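You operate a simulated robot arm through the tools that you are given. There is no shell and no other tool.

You are at the controls of a simulated robot arm. One attempt, no reset.

JOB
Pack the purple and orange rings, close the case and wipe its lid.
Fine: each ring goes in the pocket marked with its colour; use the teal cloth and put it back. What is to be rubbed or washed off counts as gone when no trace of it is left.

Only the result counts: the job must be done as asked and must still hold three seconds after the hand-in. Knocking over, shifting, dropping, spilling or breaking anything else fails it. A push-on lid holds only when it is set on centred and level and pressed home; a screw cap is set on level and turned clockwise until tight. Flat cloth is picked up by pressing the open fingertips on it (5 to 10 N) and closing them slowly along it; thin cloth reads only 2 to 8 mm in the jaws.

ROBOT AND FRAMES
A 6-joint arm with a two-finger parallel gripper, fixed in place. Base frame: the origin is on the floor under the middle of its stand, x ahead of it, y to its left, z up; the work surface is at about z = 0.9. Lengths are in m, angles in degrees, forces in N, time in s.
With the tool pointing down near the work surface it reaches from about 0.26 to 0.8 m from the base axis. Its first joint turns from -166.0 to 166.0 degrees. Payload 3.43 kg.
The TCP is the grasp point between the finger pads, 0.034 m short of the fingertips. In the tool frame z runs along the fingers and y along their closing line. The gripper opens to 0.128 m. The fingers are 0.024 m wide and 0.012 m thick; the gripper's body (0.048 by 0.13 m) begins 0.096 m behind the TCP.
Orientation is that of the tool frame in the base frame, as a unit quaternion [w, x, y, z]. With the fingers straight down and closing along the base's y, the tool's x points along the base's -x, its y along +y and its z along -z.

CONTROLS
- The arm moves only by the tool move_arm. Its argument "steps" is a list that holds one entry, the list of rows, each a list of 7 numbers: the shift along the tool's x, y, z in units of 50 mm (1.0 is 50 mm), then the turn, a rotation vector about the tool's x, y, z in units of 8 degrees (1.0 is 8 degrees), then the closure in counts, from 0 (fully open) to 255 (shut). In form: [[[x, y, z, wx, wy, wz, hand], ...]]. A call has 1 to 20 rows; each row shifts and turns the commanded pose from where the row before left it, along the tool's axes as they then stand. A call with a number of a shift or a turn outside -1 to 1 is refused whole. Each row takes 0.2 s and may step no farther than 0.05 m and 8.6 degrees from the row before; otherwise, or with a gripper value out of range, the whole call is refused. Where a pose cannot be reached the arm comes as near as it can. A force on the tool above 40 N (or 10 N above the force at the start of the call, whichever is more), or a blocked arm, ends the call early, and 0.2 s more pass. Each finger travels about 0.045 m/s and halts on what it meets, pressing with about 42 N; the grip force reading is that of the motor and also rises with nothing between the fingers. The clock runs only during rows and for 0.2 s after the last one: add rows that do not move to give the fingers time. The reply holds the time, the measured pose of the TCP, the force on the tool along the base axes, the opening and the grip force, in the units named above and with some noise, with the torque about the TCP (base axes, N m) and any sound that the robot's microphone picked up.
- Cameras (640 x 400 px; columns grow to the right, rows downward): "scene" is fixed at [0.3932, -0.651, 1.6801]; the picture's right is [0.99, -0.13, 0.00], its down [-0.07, -0.58, -0.81] and it looks along [0.10, 0.81, -0.58] (base axes); focal length 328 px, centre (320, 200). "wrist" rides on the gripper at [0.076, -0.011, -0.16] in the tool frame; the picture's right is [0.15, 0.99, 0.00], its down [-0.88, 0.13, -0.46] and it looks along [-0.45, 0.07, 0.89] (tool axes); focal length 234 px, centre (320, 200).
- grab_frame(camera): a new picture of that camera. The clock stands still meanwhile.
- pixel_to_xyz(camera, pixels): for up to 12 pixels [column, row] of the newest picture of that camera ("zoom" is the newest enlarged one), the place [x, y, z] in the base frame of the surface seen there, good to about 0.002 m, but the place of the scene camera against the robot may be out by one fixed shift of up to 0.012 m in any direction. The clock stands still meanwhile.
- zoom(camera, box): a new picture of the part [left, top, right, bottom] of that camera's present view, enlarged. The clock stands still meanwhile.
- sign_off(): hands the job in; it is judged then, once.

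Open the gripper and draw the arm clear of the work before you hand the job in, unless the task says otherwise.

The tools are called after "Request:" as a command line: name --argument value ..., lists and objects as JSON in quotes. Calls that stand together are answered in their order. move_arm: Moves the arm, as the interface text tells. Its arguments: {"type":"object","properties":{"steps":{"type":"array","items":{"type":"array","items":{"type":"array","items":{"type":"number"}}}}},"required":["steps"]} The other tools are called the same way: grab_frame (camera) takes a picture; pixel_to_xyz (camera, pixels) gives the place of the surface under pixels of a picture; zoom (camera, box) takes an enlarged picture of a part of a camera's view; sign_off () hands the job in.

At the start:

```text
time: 0.0
ee_pos: [0.3433, 0.159, 1.3336]
orientation: [0.0, 0.001, 1.0, 0.001]
wrist_force: [0.0, 0.1, -0.1]
torque: [0.01, 0.02, -0.01]
grip_width: 0.128
grasp_force: 0.0
```

scene: 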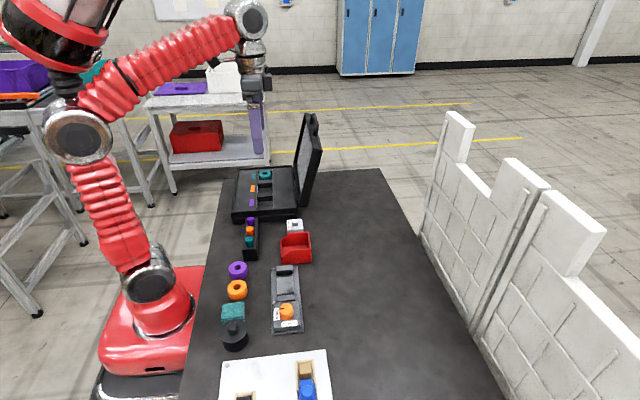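
wrist: 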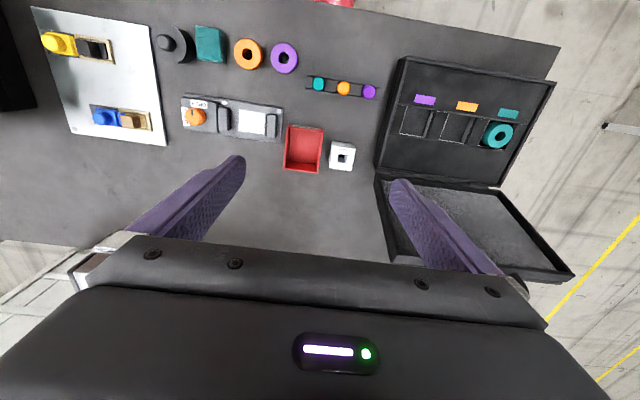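

I start by looking closely at the case, the rings, and the cloth from both cameras.

Request:
zoom --camera "scene" --box '[200, 100, 360, 200]'

Request:
zoom --camera "scene" --box '[190, 200, 350, 300]'

Request:
zoom --camera "scene" --box '[190, 260, 350, 360]'

Request:
zoom --camera "wrist" --box '[360, 40, 600, 290]'

Request:
zoom --camera "wrist" --box '[150, 10, 390, 180]'

```text
4.00 times, centred on (280, 150) of scene
```

zoom: 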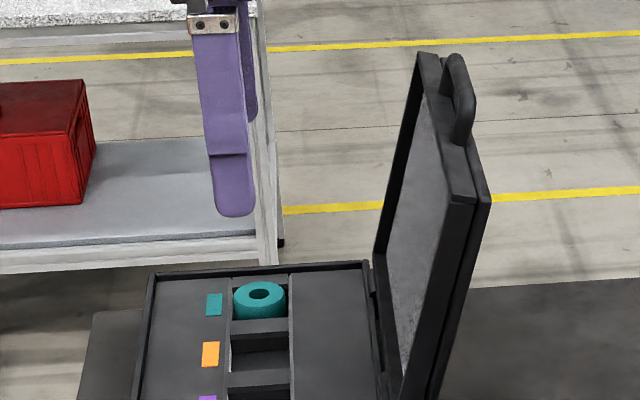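

```text
4.00 times, centred on (270, 250) of scene
```

zoom: 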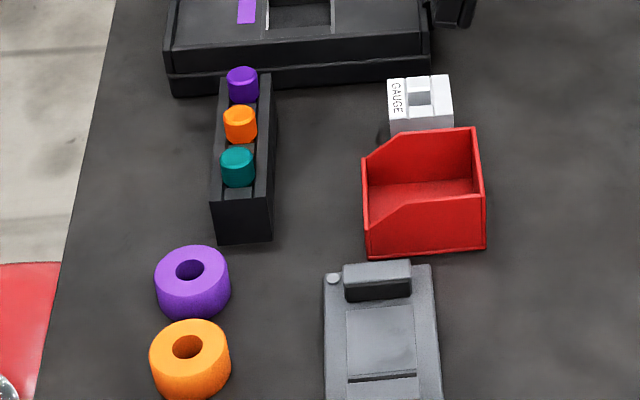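

```text
4.00 times, centred on (270, 310) of scene
```

zoom: 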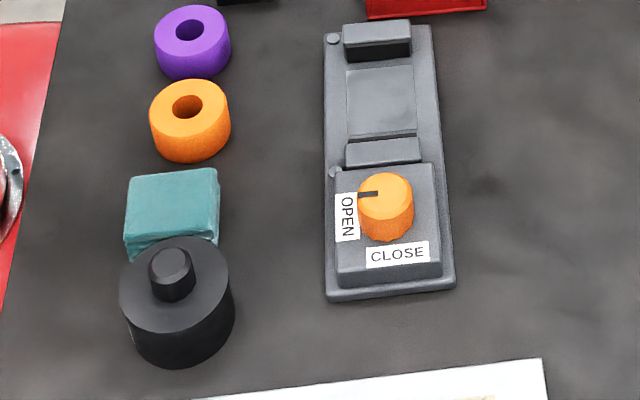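

```text
1.60 times, centred on (480, 165) of wrist
```

zoom: 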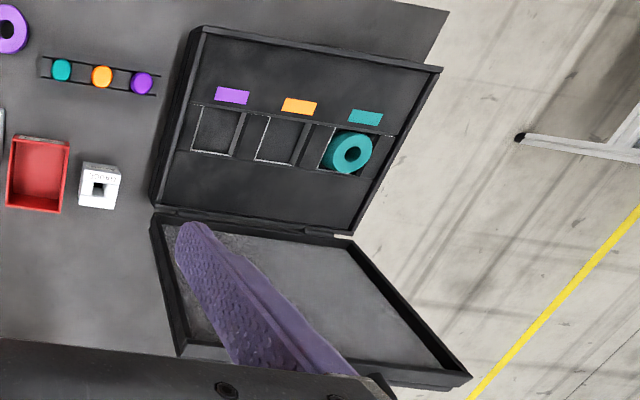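

```text
2.35 times, centred on (270, 95) of wrist
```

zoom: 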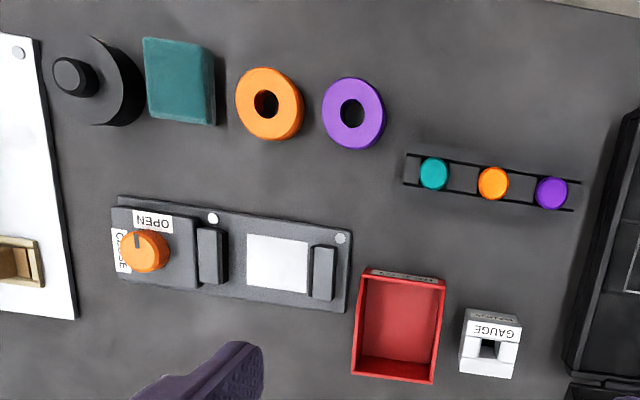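

The wrist picture shows the rings (purple at 284,57, orange at 248,54), the cloth (209,43), and the case pockets (purple, orange, teal marks at 425,99 / 466,106 / 508,114). I measure those positions.

Request:
pixel_to_xyz --camera "scene" --pixels '[[237, 267], [243, 268], [232, 267], [236, 287], [242, 287], [230, 287], [232, 306], [225, 305], [242, 304], [232, 313], [234, 325], [224, 329]]'

Request:
pixel_to_xyz --camera "wrist" --pixels '[[278, 48], [294, 66], [275, 66], [248, 42], [240, 62], [258, 64], [209, 43], [199, 30], [226, 32], [200, 55], [225, 58], [167, 43]]'

Request:
pixel_to_xyz --camera "wrist" --pixels '[[425, 99], [466, 106], [508, 114], [413, 120], [455, 127], [497, 122], [404, 60], [552, 84], [376, 170], [495, 187], [430, 80], [430, 160]]'

```text
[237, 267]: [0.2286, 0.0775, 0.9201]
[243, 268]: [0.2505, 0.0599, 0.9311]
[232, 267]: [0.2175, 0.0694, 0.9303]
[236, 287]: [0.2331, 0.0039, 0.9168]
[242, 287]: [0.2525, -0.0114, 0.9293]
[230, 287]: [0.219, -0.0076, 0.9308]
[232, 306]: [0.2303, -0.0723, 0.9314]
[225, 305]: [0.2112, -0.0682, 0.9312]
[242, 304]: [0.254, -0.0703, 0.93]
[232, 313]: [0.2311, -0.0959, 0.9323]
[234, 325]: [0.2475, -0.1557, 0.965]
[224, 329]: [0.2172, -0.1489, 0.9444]
```

```text
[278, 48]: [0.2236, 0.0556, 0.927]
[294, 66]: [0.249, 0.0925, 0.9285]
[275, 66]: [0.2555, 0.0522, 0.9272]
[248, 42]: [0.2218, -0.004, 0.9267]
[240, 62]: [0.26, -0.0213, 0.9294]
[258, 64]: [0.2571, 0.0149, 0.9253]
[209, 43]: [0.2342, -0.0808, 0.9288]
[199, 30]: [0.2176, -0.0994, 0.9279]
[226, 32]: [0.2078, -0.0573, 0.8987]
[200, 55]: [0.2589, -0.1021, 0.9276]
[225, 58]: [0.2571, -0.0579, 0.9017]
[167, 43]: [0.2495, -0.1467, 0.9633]
```

```text
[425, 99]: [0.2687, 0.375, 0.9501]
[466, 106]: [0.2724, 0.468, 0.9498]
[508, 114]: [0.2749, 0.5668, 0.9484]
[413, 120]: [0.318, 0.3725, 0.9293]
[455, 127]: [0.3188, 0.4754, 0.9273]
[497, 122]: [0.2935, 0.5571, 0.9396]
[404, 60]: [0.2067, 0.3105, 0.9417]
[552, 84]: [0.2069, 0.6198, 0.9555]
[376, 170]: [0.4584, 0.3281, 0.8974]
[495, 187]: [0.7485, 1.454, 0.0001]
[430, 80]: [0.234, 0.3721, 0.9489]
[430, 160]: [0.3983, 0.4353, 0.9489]
```

The arm's wrist view is far off, so I move above the case for a closer look, staying high and clear of the open lid.

Request:
move_arm --steps '[[[0.16, 0.8, 0.2, 0, 0, 0, 0], [0.16, 0.8, 0.2, 0, 0, 0, 0], [0.16, 0.8, 0.2, 0, 0, 0, 0], [0.16, 0.8, 0.2, 0, 0, 0, 0], [0.16, 0.8, 0.2, 0, 0, 0, 0]]]'

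Request:
grab_frame --camera "wrist"

Request:
grab_frame --camera "scene"

```text
time: 1.2
ee_pos: [0.3021, 0.3592, 1.2802]
orientation: [0.0, 0.001, 1.0, 0.001]
wrist_force: [-0.3, 0.0, -0.1]
torque: [-0.04, 0.0, 0.0]
grip_width: 0.1281
grasp_force: 0.0
```

```text
taken
```

wrist: 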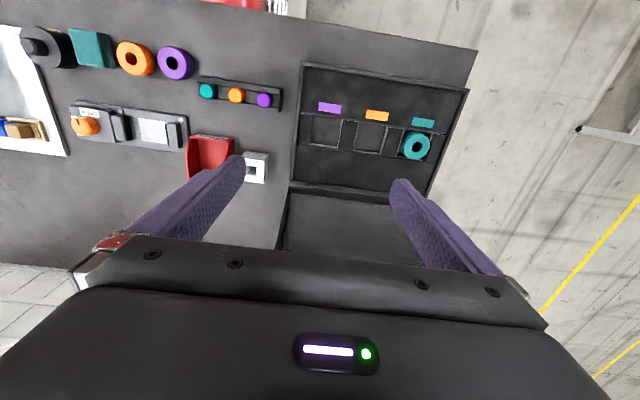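

```text
taken
```

scene: 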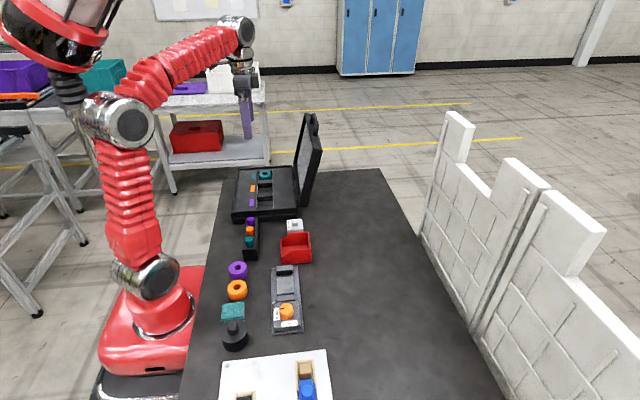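

The case pockets now sit around (325,130), (370,137), (416,146) in the wrist picture; I zoom in on them and measure edges.

Request:
zoom --camera "wrist" --box '[280, 50, 480, 200]'

Request:
zoom --camera "wrist" --box '[10, 10, 290, 190]'

```text
2.67 times, centred on (380, 125) of wrist
```

zoom: 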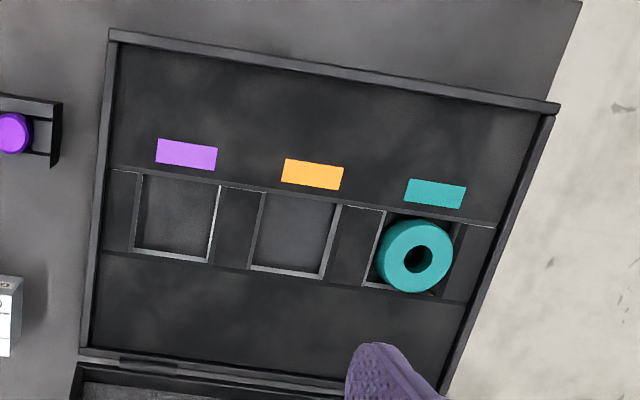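

```text
2.22 times, centred on (150, 100) of wrist
```

zoom: 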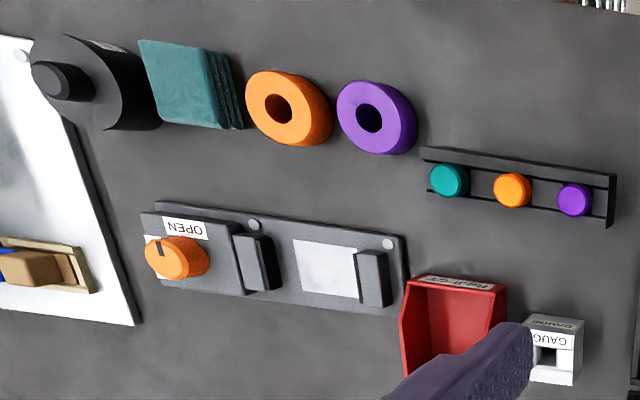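

I zoom again on the pockets so I can measure their corners in the enlarged picture.

Request:
zoom --camera "wrist" --box '[280, 50, 480, 200]'

Request:
pixel_to_xyz --camera "zoom" --pixels '[[143, 172], [218, 184], [130, 255], [206, 265], [178, 215], [262, 190], [340, 202], [248, 272], [325, 282], [296, 235], [122, 210], [238, 225]]'

Request:
pixel_to_xyz --camera "zoom" --pixels '[[380, 212], [455, 225], [365, 288], [440, 295], [417, 259], [115, 37], [555, 108], [86, 348], [210, 362], [200, 320], [200, 120], [400, 150]]'

Request:
zoom --camera "wrist" --box '[10, 10, 130, 85]'

Request:
zoom --camera "wrist" --box '[170, 110, 290, 185]'

```text
2.67 times, centred on (380, 125) of wrist
```

zoom: 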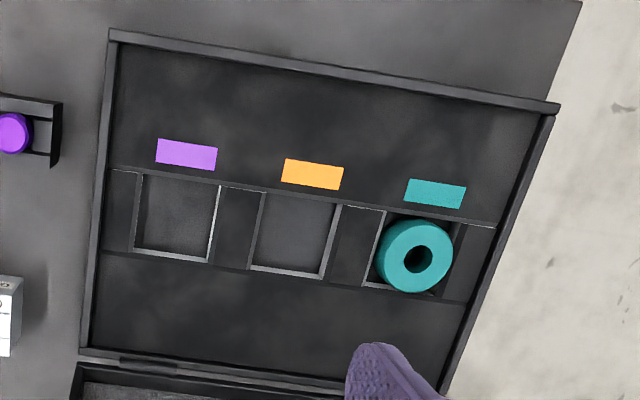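

```text
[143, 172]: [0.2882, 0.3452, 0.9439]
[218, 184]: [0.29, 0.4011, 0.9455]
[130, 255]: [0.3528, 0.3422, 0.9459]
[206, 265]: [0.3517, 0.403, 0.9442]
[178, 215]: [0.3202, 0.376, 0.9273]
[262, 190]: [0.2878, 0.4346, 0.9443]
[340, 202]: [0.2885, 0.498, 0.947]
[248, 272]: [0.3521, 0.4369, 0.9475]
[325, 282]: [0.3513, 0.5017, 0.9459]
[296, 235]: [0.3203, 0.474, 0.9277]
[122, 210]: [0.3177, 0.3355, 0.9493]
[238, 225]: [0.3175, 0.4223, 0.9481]
```

```text
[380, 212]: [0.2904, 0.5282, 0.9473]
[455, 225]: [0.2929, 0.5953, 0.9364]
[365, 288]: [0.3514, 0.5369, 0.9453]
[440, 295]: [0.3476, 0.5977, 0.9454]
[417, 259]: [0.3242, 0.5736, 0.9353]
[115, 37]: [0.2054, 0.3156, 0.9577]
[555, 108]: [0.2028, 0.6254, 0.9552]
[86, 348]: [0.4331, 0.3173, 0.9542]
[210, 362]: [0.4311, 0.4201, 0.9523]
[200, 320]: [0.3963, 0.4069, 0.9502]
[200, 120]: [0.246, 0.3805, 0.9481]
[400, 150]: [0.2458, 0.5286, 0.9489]
```

```text
5.33 times, centred on (70, 48) of wrist
```

zoom: 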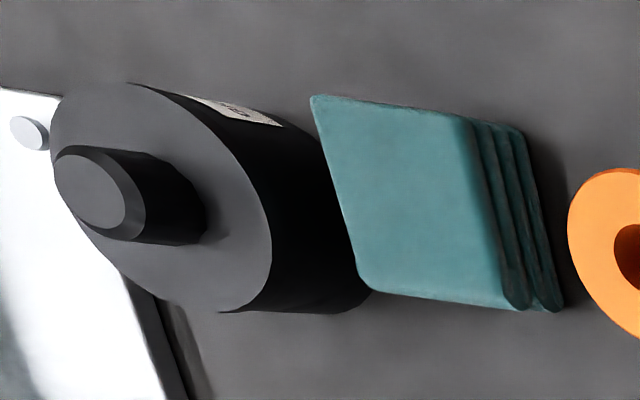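

```text
5.33 times, centred on (230, 148) of wrist
```

zoom: 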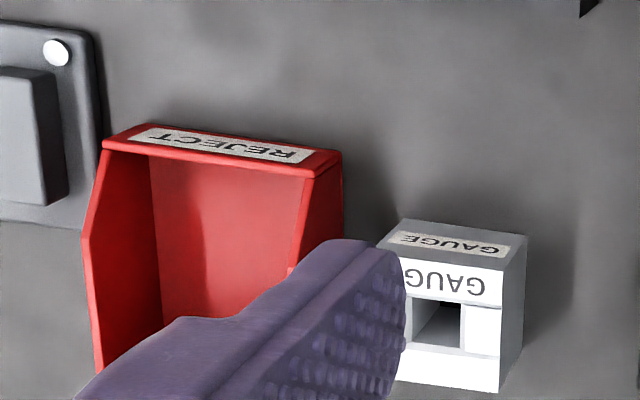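

Pockets are about 0.06 m square (purple centre ≈ (0.320, 0.374), orange ≈ (0.320, 0.469)), floor z ≈ 0.927, insert top z ≈ 0.949. Rings are about 0.03 m tall, so I'll grip them near the top. I move above the rings to measure them and test the inner reach.

Request:
move_arm --steps '[[[0.177, -0.826, 0.371, 0, 0, 0, 0], [0.177, -0.826, 0.371, 0, 0, 0, 0], [0.177, -0.826, 0.371, 0, 0, 0, 0], [0.177, -0.826, 0.371, 0, 0, 0, 0], [0.177, -0.826, 0.371, 0, 0, 0, 0], [0.177, -0.826, 0.371, 0, 0, 0, 0], [0.177, -0.826, 0.371, 0, 0, 0, 0]]]'

Request:
grab_frame --camera "wrist"

Request:
grab_frame --camera "scene"

```text
time: 2.8
ee_pos: [0.2425, 0.0714, 1.1534]
orientation: [0.0, 0.001, 1.0, 0.0]
wrist_force: [0.6, -0.4, 0.5]
torque: [0.03, 0.02, 0.01]
grip_width: 0.1279
grasp_force: 0.1
```

```text
taken
```

wrist: 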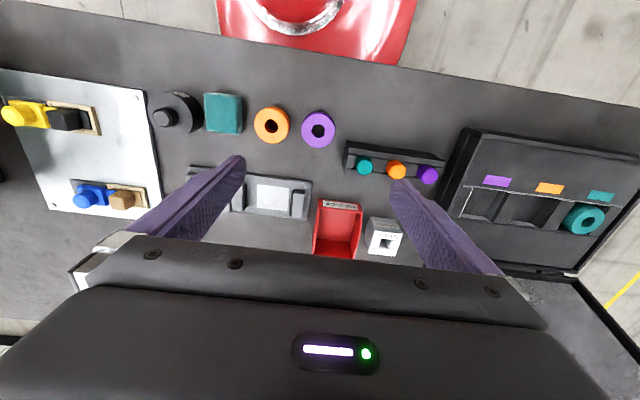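

```text
taken
```

scene: 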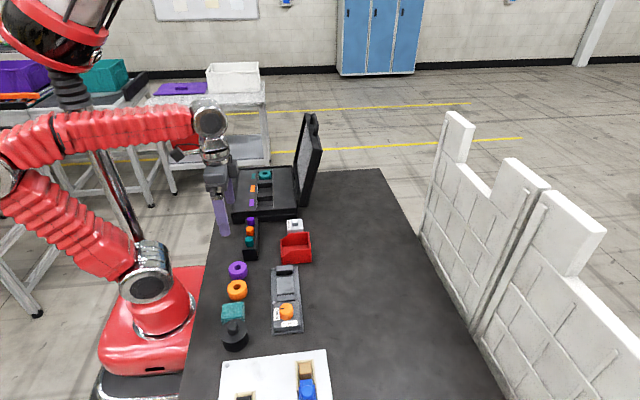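

The rings are at (318,129) purple and (271,125) orange, with the cloth at (223,113). I zoom there and measure their edges.

Request:
zoom --camera "wrist" --box '[190, 75, 350, 175]'

Request:
pixel_to_xyz --camera "wrist" --pixels '[[318, 114], [318, 144], [303, 128], [333, 130], [271, 110], [271, 140], [256, 124], [287, 126], [318, 122], [310, 134], [326, 134], [295, 128]]'

Request:
pixel_to_xyz --camera "wrist" --pixels '[[206, 97], [236, 98], [206, 130], [237, 131], [221, 113], [240, 97], [241, 131], [245, 115], [203, 115], [197, 113], [190, 98], [190, 130]]'

```text
4.00 times, centred on (270, 125) of wrist
```

zoom: 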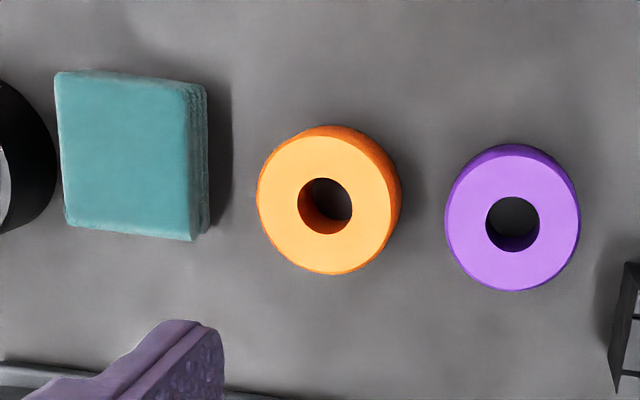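

```text
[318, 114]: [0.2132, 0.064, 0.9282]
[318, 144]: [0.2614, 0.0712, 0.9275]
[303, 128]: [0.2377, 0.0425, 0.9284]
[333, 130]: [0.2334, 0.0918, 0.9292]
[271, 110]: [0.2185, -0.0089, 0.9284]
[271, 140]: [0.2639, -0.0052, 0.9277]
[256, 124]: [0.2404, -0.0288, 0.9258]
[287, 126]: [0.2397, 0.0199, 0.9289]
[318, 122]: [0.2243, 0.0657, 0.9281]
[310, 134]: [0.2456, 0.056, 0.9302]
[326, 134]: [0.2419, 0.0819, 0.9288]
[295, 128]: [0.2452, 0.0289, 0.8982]
```

```text
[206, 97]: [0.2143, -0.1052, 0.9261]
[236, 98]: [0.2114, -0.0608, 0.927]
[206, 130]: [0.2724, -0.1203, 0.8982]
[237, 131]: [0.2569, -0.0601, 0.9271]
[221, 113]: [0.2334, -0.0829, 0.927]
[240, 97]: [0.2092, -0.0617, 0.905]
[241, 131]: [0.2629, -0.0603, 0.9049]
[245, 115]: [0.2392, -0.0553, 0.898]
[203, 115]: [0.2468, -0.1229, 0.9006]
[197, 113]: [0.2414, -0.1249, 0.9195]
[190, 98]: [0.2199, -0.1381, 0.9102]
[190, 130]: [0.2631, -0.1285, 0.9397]
```

I take a more careful set of points on the ring tops and cloth edges from the enlarged picture.

Request:
zoom --camera "wrist" --box '[190, 75, 350, 175]'

Request:
pixel_to_xyz --camera "zoom" --pixels '[[513, 162], [513, 286], [450, 222], [576, 222], [328, 139], [328, 270], [262, 205], [392, 205], [470, 175], [556, 270], [470, 270], [556, 175]]'

Request:
pixel_to_xyz --camera "zoom" --pixels '[[60, 78], [185, 90], [68, 222], [190, 236], [125, 155], [205, 230], [206, 95], [125, 80], [125, 225], [62, 150], [188, 160], [50, 155]]'

```text
4.00 times, centred on (270, 125) of wrist
```

zoom: 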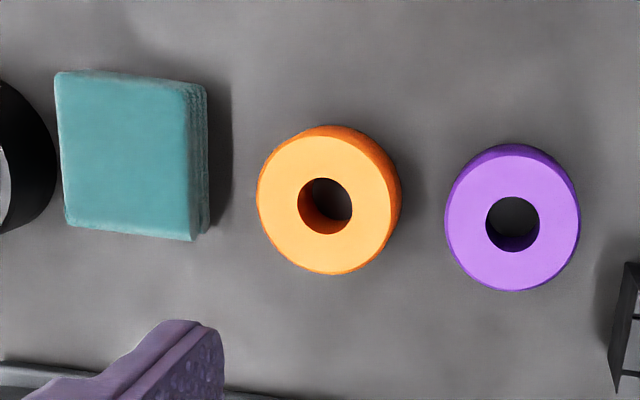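

```text
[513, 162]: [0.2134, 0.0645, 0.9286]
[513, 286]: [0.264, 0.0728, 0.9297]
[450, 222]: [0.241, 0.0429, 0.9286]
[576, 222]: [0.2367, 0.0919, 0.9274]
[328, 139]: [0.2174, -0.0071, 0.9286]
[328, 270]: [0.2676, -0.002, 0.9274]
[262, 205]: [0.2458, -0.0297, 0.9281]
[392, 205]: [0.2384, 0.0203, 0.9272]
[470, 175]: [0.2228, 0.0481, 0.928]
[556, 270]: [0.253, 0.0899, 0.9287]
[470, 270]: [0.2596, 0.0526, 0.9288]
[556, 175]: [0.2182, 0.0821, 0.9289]
```

```text
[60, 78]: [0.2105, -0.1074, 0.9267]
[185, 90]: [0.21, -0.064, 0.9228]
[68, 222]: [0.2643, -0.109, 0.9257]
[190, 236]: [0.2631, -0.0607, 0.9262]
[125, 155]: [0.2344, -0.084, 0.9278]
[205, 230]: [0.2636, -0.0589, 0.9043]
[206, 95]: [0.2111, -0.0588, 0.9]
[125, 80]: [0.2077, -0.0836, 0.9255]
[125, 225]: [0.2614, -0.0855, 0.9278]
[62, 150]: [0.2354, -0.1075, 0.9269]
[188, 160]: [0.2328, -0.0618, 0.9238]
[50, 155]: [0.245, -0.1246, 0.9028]
```

Purple ring centre ≈ (0.2385, 0.068), orange ≈ (0.2425, -0.005), both about 0.052 m across with tops at z 0.9285; cloth centre ≈ (0.236, -0.084). I turn the tool -90° so the fingers close along x, which avoids the neighbours, and narrow the opening.

Request:
move_arm --steps '[[[0, 0, 0, 0, 0, -0.9375, 65], [0, 0, 0, 0, 0, -0.9375, 65], [0, 0, 0, 0, 0, -0.9375, 65], [0, 0, 0, 0, 0, -0.9375, 65], [0, 0, 0, 0, 0, -0.9375, 65], [0, 0, 0, 0, 0, -0.9375, 65], [0, 0, 0, 0, 0, -0.9375, 65], [0, 0, 0, 0, 0, -0.9375, 65], [0, 0, 0, 0, 0, -0.9375, 65], [0, 0, 0, 0, 0, -0.9375, 65], [0, 0, 0, 0, 0, -0.9375, 65], [0, 0, 0, 0, 0, -0.9375, 65]]]'

Request:
grab_frame --camera "wrist"

```text
time: 5.4
ee_pos: [0.2408, 0.0707, 1.1532]
orientation: [0.0, 0.708, -0.707, 0.0]
wrist_force: [1.1, -0.5, -0.4]
torque: [0.0, 0.01, -0.03]
grip_width: 0.0953
grasp_force: 0.0
```

```text
taken
```

wrist: 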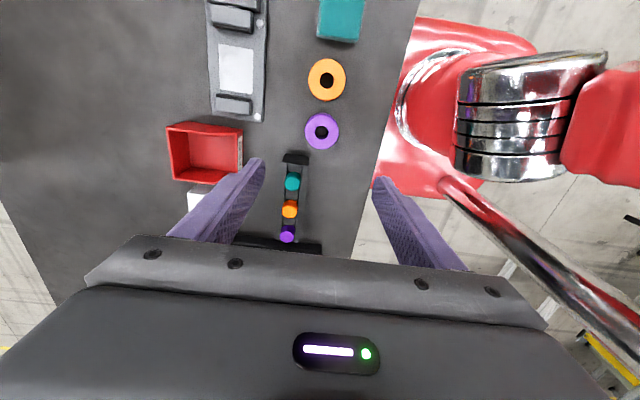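

I recheck the ring centres from this new angle: purple at (322,132) and orange at (326,80).

Request:
zoom --camera "wrist" --box '[262, 50, 390, 160]'

Request:
pixel_to_xyz --camera "wrist" --pixels '[[322, 114], [322, 148], [306, 131], [338, 131], [326, 60], [326, 98], [309, 79], [344, 79], [340, 2], [318, 30], [360, 38], [340, 40]]'

```text
3.64 times, centred on (326, 105) of wrist
```

zoom: 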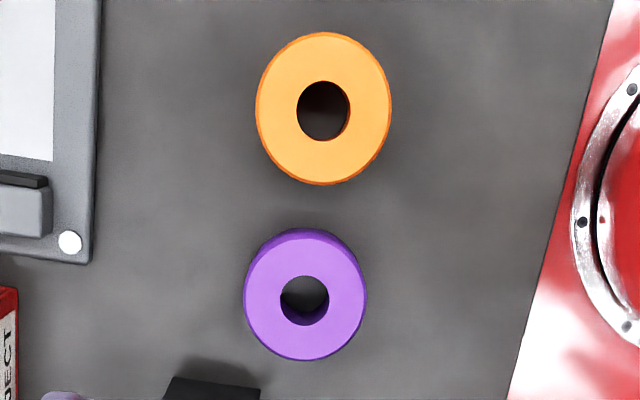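

```text
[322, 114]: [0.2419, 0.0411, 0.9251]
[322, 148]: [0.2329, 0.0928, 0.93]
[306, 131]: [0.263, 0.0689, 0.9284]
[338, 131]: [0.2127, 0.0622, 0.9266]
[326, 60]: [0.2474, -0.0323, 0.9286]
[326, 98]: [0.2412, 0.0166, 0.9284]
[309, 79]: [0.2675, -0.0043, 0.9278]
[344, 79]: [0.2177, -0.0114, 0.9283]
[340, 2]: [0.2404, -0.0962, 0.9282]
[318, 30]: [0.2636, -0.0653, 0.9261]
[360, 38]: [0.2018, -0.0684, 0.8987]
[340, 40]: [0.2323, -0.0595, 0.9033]
```

Centres agree (purple ≈ (0.238, 0.0675), orange ≈ (0.2427, -0.0055)). I descend over the purple ring to z ≈ 1.0 first.

Request:
move_arm --steps '[[[0.02, 0.02, 0.765, 0, 0, 0, 65], [0.02, 0.02, 0.765, 0, 0, 0, 65], [0.01, 0.01, 0.765, 0, 0, 0, 65], [0.01, 0.01, 0.765, 0, 0, 0, 65]]]'

Request:
grab_frame --camera "wrist"

Request:
zoom --camera "scene" --box '[180, 190, 340, 290]'

```text
time: 6.4
ee_pos: [0.2421, 0.0687, 0.9996]
orientation: [0.0, 0.707, -0.707, 0.0]
wrist_force: [-1.1, 0.2, -0.4]
torque: [0.02, -0.03, 0.03]
grip_width: 0.0956
grasp_force: 0.0
```

```text
taken
```

wrist: 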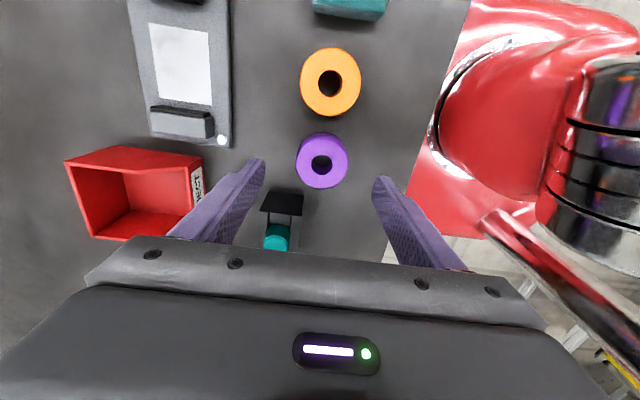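

```text
4.00 times, centred on (260, 240) of scene
```

zoom: 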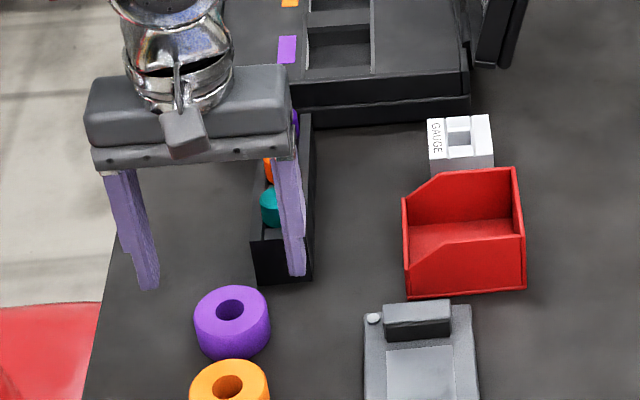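

The fingers straddle the purple ring (wrist view: ring at (322,160) between tips). I lower to z ≈ 0.9535 so the tips overlap the ring's top 9 mm.

Request:
move_arm --steps '[[[0.01, 0.03, 0.46, 0, 0, 0, 65], [0.01, 0.03, 0.46, 0, 0, 0, 65], [0, 0, 0, 0, 0, 0, 65]]]'

Request:
zoom --camera "scene" --box '[180, 190, 340, 290]'

Request:
grab_frame --camera "wrist"

```text
time: 7.2
ee_pos: [0.2456, 0.0695, 0.9607]
orientation: [-0.001, -0.706, 0.708, 0.001]
wrist_force: [-0.2, 0.6, -0.2]
torque: [-0.05, 0.0, -0.03]
grip_width: 0.0957
grasp_force: 0.0
out of reach, approached as far as the arm can: row 2
```

```text
4.00 times, centred on (260, 240) of scene
```

zoom: 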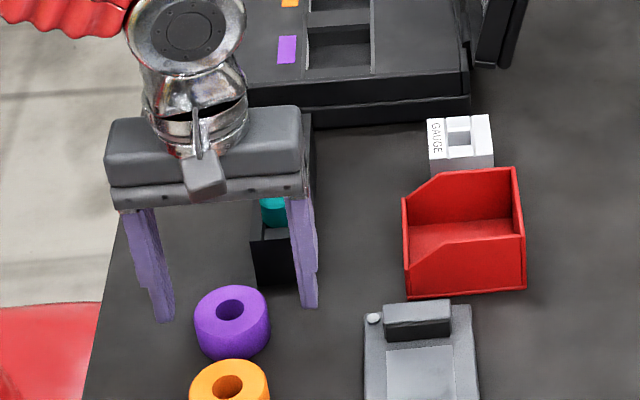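

```text
taken
```

wrist: 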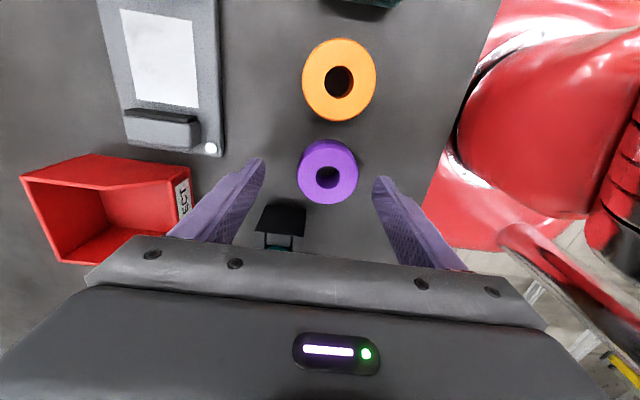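

The arm ran out of inner reach with the tool vertical (stopped at x 0.2456, z 0.9607). I back up, turn the closing line to the -45° diagonal (clear of the orange ring), and tilt 8° about the closing axis so the fingers lean inward.

Request:
move_arm --steps '[[[0, 0, -0.7, 0, 0, 0, 65], [0, 0, -0.7, 0, 0, 0, 65], [0, 0, 0, 0, 0, 0.9375, 65], [0, 0, 0, 0, 0, 0.9375, 65], [0, 0, 0, 0, 0, 0.9375, 65], [0, 0, 0, 0, 0, 0.9375, 65], [0, 0, 0, 0, 0, 0.9375, 65], [0, 0, 0, 0, 0, 0.9375, 65], [0, 0, 0, 0, 1.0, 0, 65], [0, 0, 0, 0, 0, 0, 65]]]'

Request:
grab_frame --camera "wrist"

Request:
grab_frame --camera "scene"

```text
time: 9.4
ee_pos: [0.2446, 0.0682, 1.0333]
orientation: [-0.065, -0.381, 0.922, -0.027]
wrist_force: [-0.5, -0.8, -0.1]
torque: [0.03, 0.0, -0.02]
grip_width: 0.0951
grasp_force: 0.1
```

```text
taken
```

wrist: 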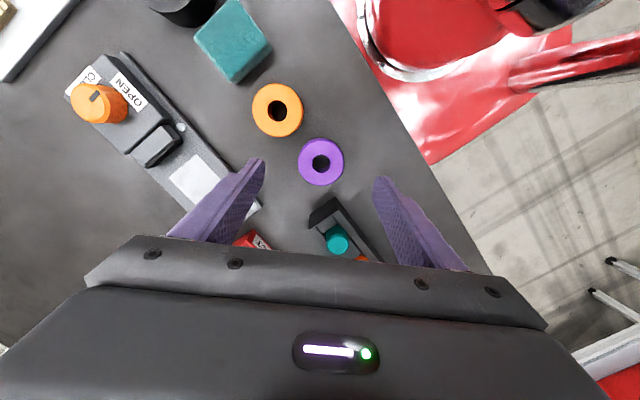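

```text
taken
```

scene: 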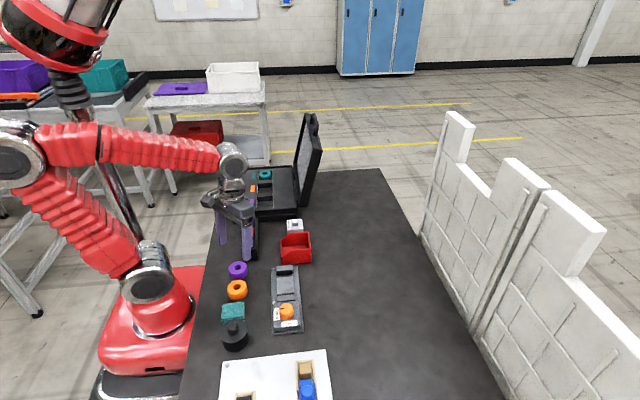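

The tool axes are now tilted as wanted (fingers lean toward the base, closing line on the diagonal). I narrow the opening slightly and lower so the tips straddle the purple ring's top 9 mm.

Request:
move_arm --steps '[[[-0.05, 0.083, 0.3, 0, 0, 0, 100], [-0.05, 0, 0.4, 0, 0, 0, 100], [-0.06, 0, 0.45, 0, 0, 0, 100], [-0.057, 0, 0.437, 0, 0, 0, 100], [0, 0, 0, 0, 0, 0, 100]]]'

Request:
grab_frame --camera "wrist"

Request:
zoom --camera "scene" --box '[180, 200, 340, 300]'

```text
time: 10.6
ee_pos: [0.2417, 0.0746, 0.9524]
orientation: [-0.064, -0.381, 0.922, -0.027]
wrist_force: [0.5, -0.2, -0.4]
torque: [0.0, 0.01, 0.0]
grip_width: 0.0777
grasp_force: 0.0
```

```text
taken
```

wrist: 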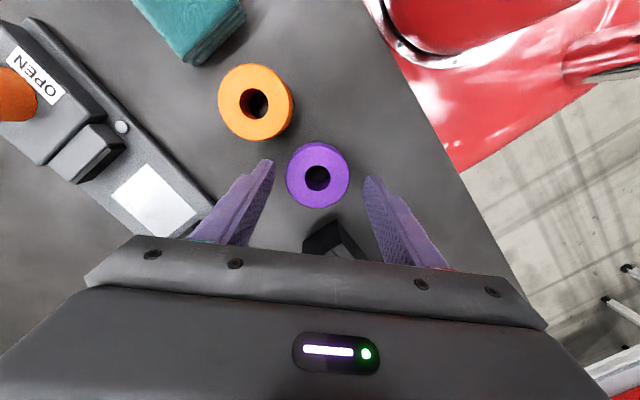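

```text
4.00 times, centred on (260, 250) of scene
```

zoom: 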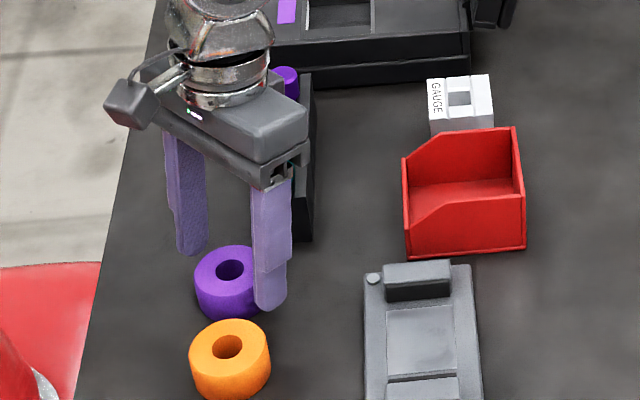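

The tips straddle the purple ring (ring top centre at (318,175)), but the tool sits about 4 mm outward of it. I shift inward slightly, then close slowly and hold.

Request:
move_arm --steps '[[[0.07, -0.04, 0.01, 0, 0, 0, 100], [0, 0, 0, 0, 0, 0, 100], [0, 0, 0, 0, 0, 0, 130], [0, 0, 0, 0, 0, 0, 150], [0, 0, 0, 0, 0, 0, 170], [0, 0, 0, 0, 0, 0, 200], [0, 0, 0, 0, 0, 0, 220], [0, 0, 0, 0, 0, 0, 220]]]'

Request:
grab_frame --camera "wrist"

Request:
zoom --camera "scene" --box '[180, 200, 340, 300]'

```text
time: 12.4
ee_pos: [0.24, 0.0705, 0.9531]
orientation: [-0.064, -0.381, 0.922, -0.026]
wrist_force: [-1.0, 1.2, -0.4]
torque: [0.0, 0.02, 0.0]
grip_width: 0.0522
grasp_force: 41.7
```

```text
taken
```

wrist: 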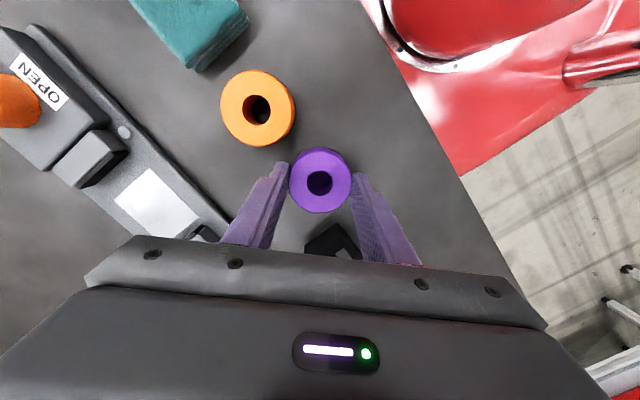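

```text
4.00 times, centred on (260, 250) of scene
```

zoom: 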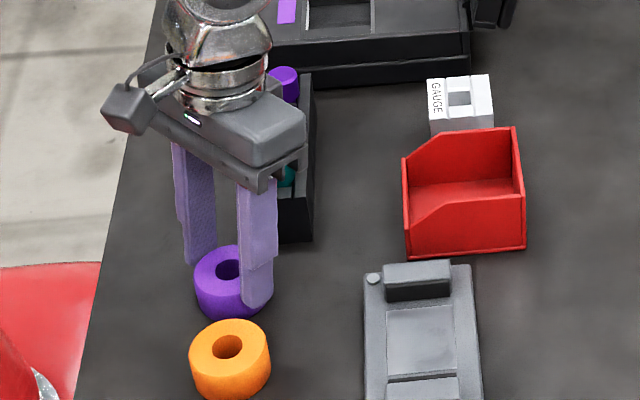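

The grip reads 0.0522 m with 41.7 N on the purple ring, centred at (320,181). I lift straight up.

Request:
move_arm --steps '[[[0.05, 0, -0.35, 0, 0, 0, 220], [0.09, 0, -0.66, 0, 0, 0, 220], [0.09, 0, -0.66, 0, 0, 0, 220], [0.09, 0, -0.66, 0, 0, 0, 220], [0, 0, 0, 0, 0, 0, 220]]]'

Request:
grab_frame --camera "wrist"

Request:
grab_frame --camera "scene"

```text
time: 13.6
ee_pos: [0.2403, 0.0716, 1.0697]
orientation: [-0.064, -0.381, 0.922, -0.027]
wrist_force: [0.1, 0.0, -1.9]
torque: [-0.02, -0.01, -0.01]
grip_width: 0.0528
grasp_force: 42.5
```

```text
taken
```

wrist: 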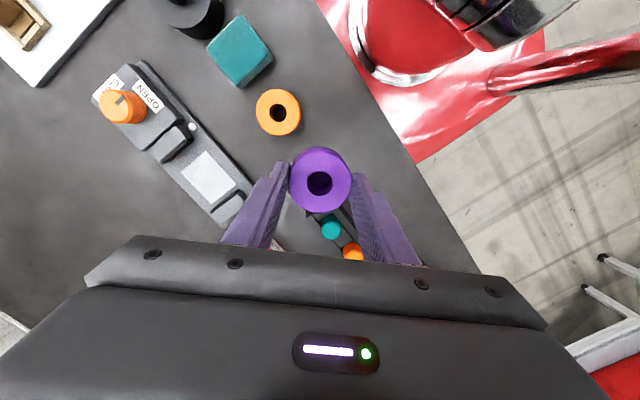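

```text
taken
```

scene: 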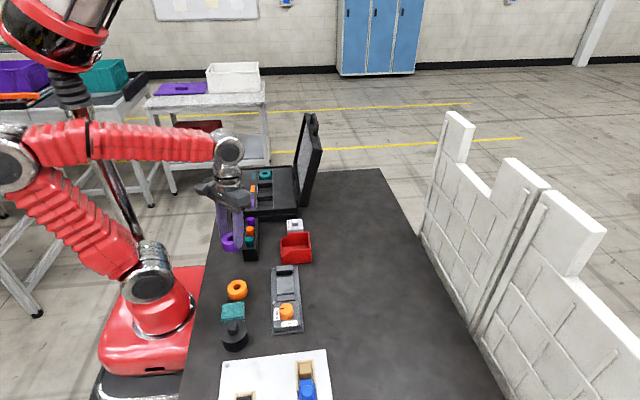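

The purple ring is held. I carry it at z ≈ 1.07 across to above the purple pocket, keeping the same orientation.

Request:
move_arm --steps '[[[-0.678, 0.392, -0.096, 0, 0, 0, 220], [-0.678, 0.392, -0.096, 0, 0, 0, 220], [-0.678, 0.392, -0.096, 0, 0, 0, 220], [-0.678, 0.392, -0.096, 0, 0, 0, 220], [-0.678, 0.392, -0.096, 0, 0, 0, 220], [-0.678, 0.392, -0.096, 0, 0, 0, 220], [-0.678, 0.392, -0.096, 0, 0, 0, 220], [-0.678, 0.392, -0.096, 0, 0, 0, 220], [0, 0, 0, 0, 0, 0, 220]]]'

Request:
grab_frame --camera "wrist"

Request:
grab_frame --camera "scene"

```text
time: 15.6
ee_pos: [0.3258, 0.3743, 1.0704]
orientation: [-0.065, -0.381, 0.922, -0.027]
wrist_force: [-0.2, -0.4, -1.3]
torque: [0.0, -0.01, 0.0]
grip_width: 0.0524
grasp_force: 42.2
```

```text
taken
```

wrist: 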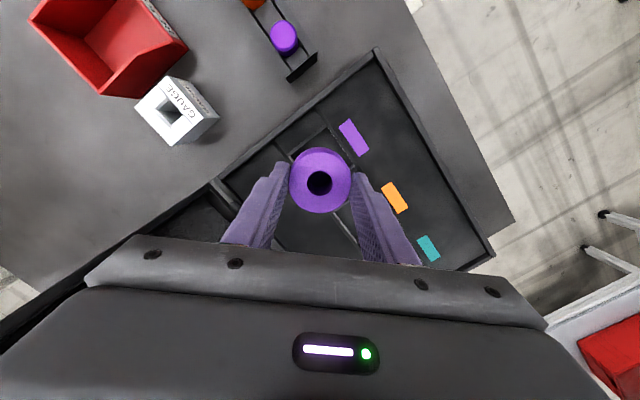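

```text
taken
```

scene: 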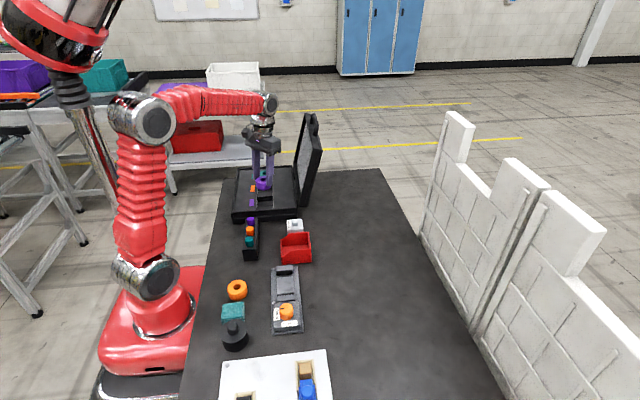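

The ring hovers over the case; the purple pocket's near corner shows at about (320,130). I zoom to measure the pocket edges and the held ring.

Request:
zoom --camera "wrist" --box '[250, 100, 410, 220]'

Request:
zoom --camera "scene" --box '[210, 140, 330, 230]'

```text
3.33 times, centred on (330, 160) of wrist
```

zoom: 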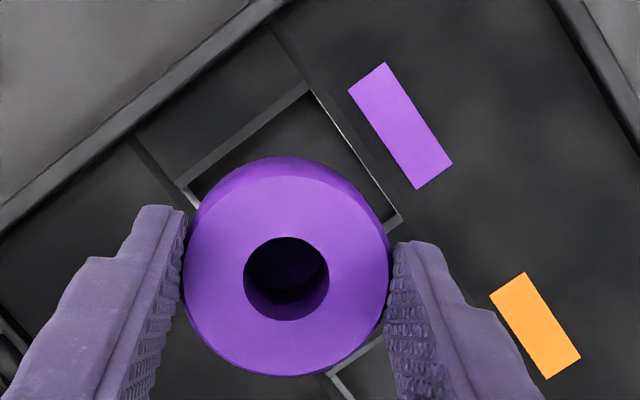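

```text
4.44 times, centred on (270, 185) of scene
```

zoom: 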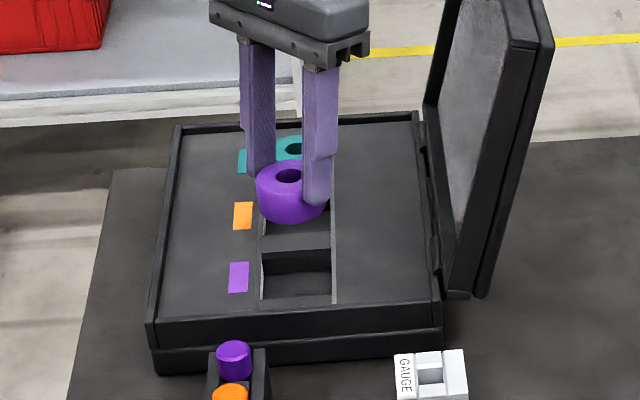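

I re-zoom the wrist view alone and measure the four pocket corners.

Request:
zoom --camera "wrist" --box '[250, 100, 410, 220]'

Request:
pixel_to_xyz --camera "zoom" --pixels '[[310, 80], [312, 92], [178, 186], [185, 180], [406, 222], [398, 228], [328, 380], [250, 127], [355, 155], [275, 120], [345, 130], [287, 276]]'

```text
3.33 times, centred on (330, 160) of wrist
```

zoom: 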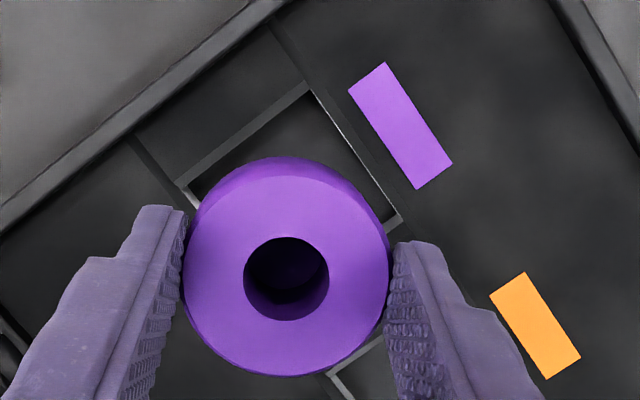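

```text
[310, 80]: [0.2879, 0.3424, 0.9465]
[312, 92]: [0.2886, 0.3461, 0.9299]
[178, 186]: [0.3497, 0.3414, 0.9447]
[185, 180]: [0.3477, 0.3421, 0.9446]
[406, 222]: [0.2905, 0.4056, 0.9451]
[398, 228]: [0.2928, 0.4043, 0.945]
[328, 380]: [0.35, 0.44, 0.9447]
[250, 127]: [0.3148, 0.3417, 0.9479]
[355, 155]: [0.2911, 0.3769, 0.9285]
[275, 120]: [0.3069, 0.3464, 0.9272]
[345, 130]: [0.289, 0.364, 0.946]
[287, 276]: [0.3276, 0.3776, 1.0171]
```

Pocket centre works out to about (0.320, 0.3735); the ring is about 3 mm too far in +x. I correct that and lower to just above the pocket.

Request:
move_arm --steps '[[[0.04, 0.07, 0, 0, 0, 0, 220], [-0.07, 0, 0.495, 0, 0, 0, 220], [-0.07, 0, 0.495, 0, 0, 0, 220], [0, 0, 0, 0, 0, 0, 220]]]'

Request:
zoom --camera "wrist" --box '[250, 100, 410, 220]'

Request:
zoom --camera "scene" --box '[210, 140, 330, 230]'

```text
time: 16.6
ee_pos: [0.3199, 0.3741, 1.0207]
orientation: [-0.065, -0.381, 0.922, -0.027]
wrist_force: [0.0, 0.3, -1.4]
torque: [-0.02, -0.03, -0.03]
grip_width: 0.0527
grasp_force: 41.8
```

```text
3.33 times, centred on (330, 160) of wrist
```

zoom: 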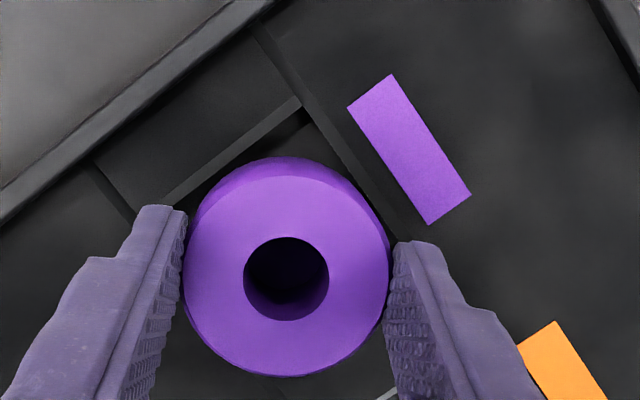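

```text
4.44 times, centred on (270, 185) of scene
```

zoom: 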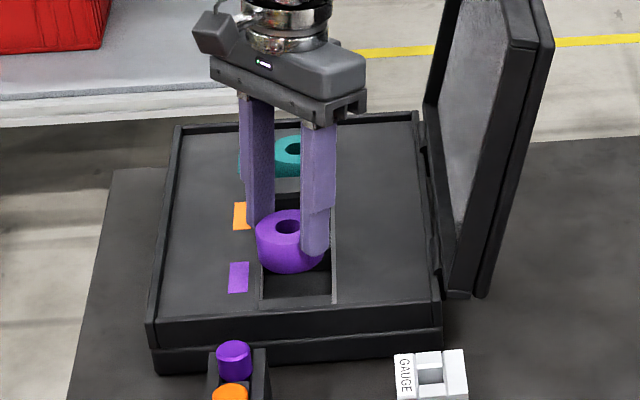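

I measure the ring top's edges and the pocket walls in the same wrist view to align them directly.

Request:
zoom --camera "wrist" --box '[250, 100, 410, 220]'

Request:
pixel_to_xyz --camera "zoom" --pixels '[[200, 230], [378, 250], [287, 182], [287, 368], [215, 340], [360, 340], [225, 200], [350, 205], [300, 98], [230, 148], [330, 150], [370, 205]]'

```text
3.33 times, centred on (330, 160) of wrist
```

zoom: 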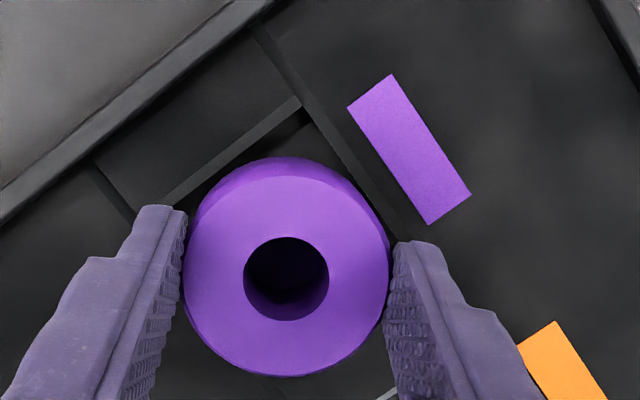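

```text
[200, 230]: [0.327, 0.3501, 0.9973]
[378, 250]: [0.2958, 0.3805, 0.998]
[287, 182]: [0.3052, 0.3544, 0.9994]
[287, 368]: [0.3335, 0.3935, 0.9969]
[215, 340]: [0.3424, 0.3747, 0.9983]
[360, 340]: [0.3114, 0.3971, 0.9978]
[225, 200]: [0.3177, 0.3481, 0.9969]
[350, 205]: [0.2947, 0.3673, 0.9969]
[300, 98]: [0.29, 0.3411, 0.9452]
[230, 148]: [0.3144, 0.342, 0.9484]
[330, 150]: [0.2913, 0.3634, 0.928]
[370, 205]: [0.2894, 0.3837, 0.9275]
```

Ring centre ≈ (0.319, 0.3735) against pocket centre ≈ (0.320, 0.3735), so it is aligned within a millimetre. I lower it into the pocket gently.

Request:
move_arm --steps '[[[-0.038, -0.01, 0.2, 0, 0, 0, 220], [-0.038, 0, 0.2, 0, 0, 0, 220], [-0.038, 0, 0.2, 0, 0, 0, 220], [-0.014, 0, 0.1, 0, 0, 0, 220], [0, 0, 0, 0, 0, 0, 220]]]'

Request:
zoom --camera "wrist" --box '[250, 100, 410, 220]'

Request:
zoom --camera "scene" --box '[210, 140, 330, 230]'

```text
time: 17.8
ee_pos: [0.3218, 0.3736, 0.9832]
orientation: [-0.065, -0.381, 0.922, -0.027]
wrist_force: [-2.0, 0.5, 1.7]
torque: [-0.03, -0.05, -0.04]
grip_width: 0.0522
grasp_force: 42.3
```

```text
3.33 times, centred on (330, 160) of wrist
```

zoom: 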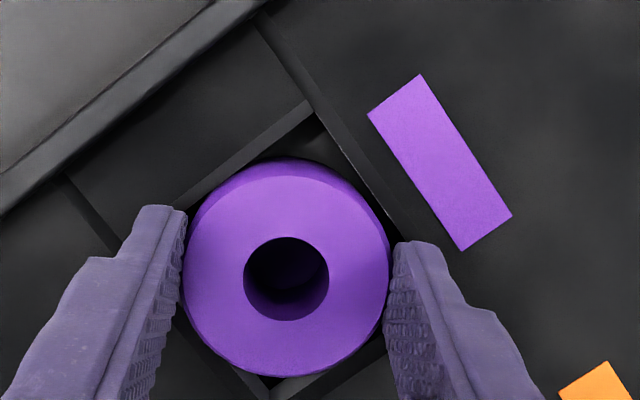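

```text
4.44 times, centred on (270, 185) of scene
```

zoom: 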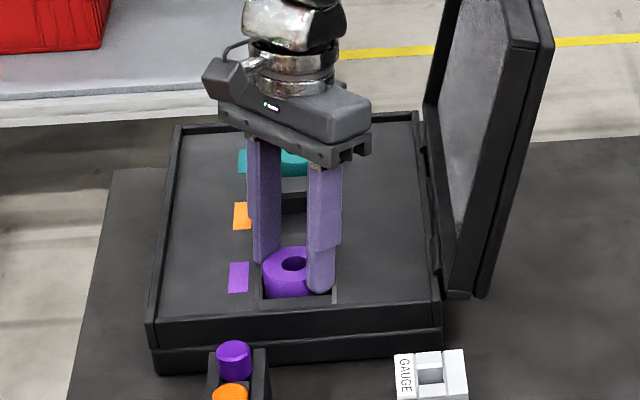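

The ring is in the pocket with light contact (about +3 N). I open the fingers modestly and then rise straight up.

Request:
move_arm --steps '[[[0, 0, 0, 0, 0, 0, 180], [0, 0, 0, 0, 0, 0, 140], [0, 0, 0, 0, 0, 0, 115], [0, 0, 0, 0, 0, 0, 115]]]'

Request:
zoom --camera "wrist" --box '[250, 100, 410, 220]'

```text
time: 18.8
ee_pos: [0.3189, 0.3743, 0.9841]
orientation: [-0.065, -0.382, 0.922, -0.026]
wrist_force: [-18.3, 12.5, 8.5]
torque: [0.24, 0.37, -0.02]
grip_width: 0.0582
grasp_force: 0.1
```

```text
3.33 times, centred on (330, 160) of wrist
```

zoom: 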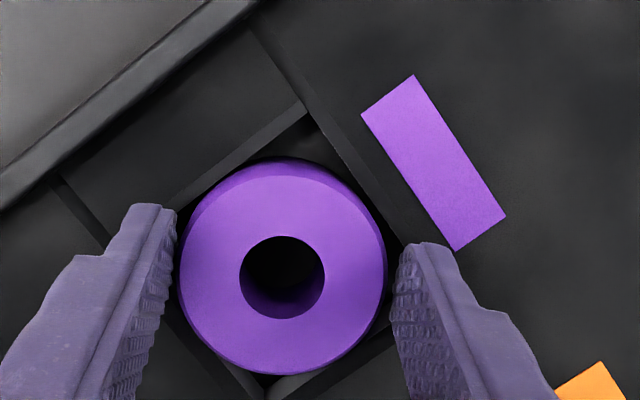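

The fingertips dipped just inside the pocket, so one finger presses a pocket wall (-18/+12 N). I close slightly to relieve that, then rise straight up before opening further.

Request:
move_arm --steps '[[[0, 0, 0, 0, 0, 0, 144], [0, 0, 0, 0, 0, 0, 144]]]'

```text
time: 19.4
ee_pos: [0.321, 0.3721, 0.9852]
orientation: [-0.064, -0.381, 0.922, -0.027]
wrist_force: [-7.7, -2.4, 12.1]
torque: [-0.42, -0.09, -0.22]
grip_width: 0.0538
grasp_force: 0.1
```

Residual force is small now; I rise a few millimetres and check that the ring stays behind.

Request:
move_arm --steps '[[[0.01, 0, -0.06, 0, 0, 0, 144], [0.01, 0, -0.06, 0, 0, 0, 144], [0, 0, 0, 0, 0, 0, 140]]]'

Request:
zoom --camera "wrist" --box '[250, 100, 410, 220]'

Request:
zoom --camera "scene" --box '[210, 140, 330, 230]'

```text
time: 20.2
ee_pos: [0.3215, 0.3744, 0.99]
orientation: [-0.064, -0.381, 0.922, -0.026]
wrist_force: [0.1, -0.7, -0.4]
torque: [0.04, 0.0, 0.01]
grip_width: 0.0576
grasp_force: 0.2
```

```text
3.33 times, centred on (330, 160) of wrist
```

zoom: 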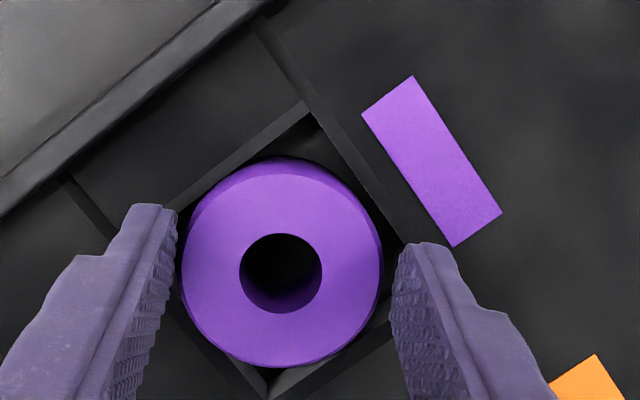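

```text
4.44 times, centred on (270, 185) of scene
```

zoom: 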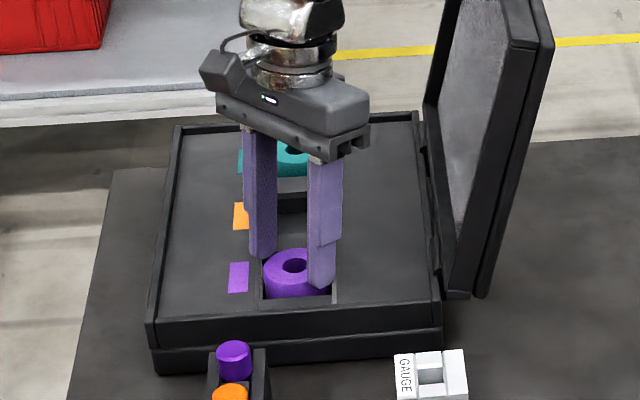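

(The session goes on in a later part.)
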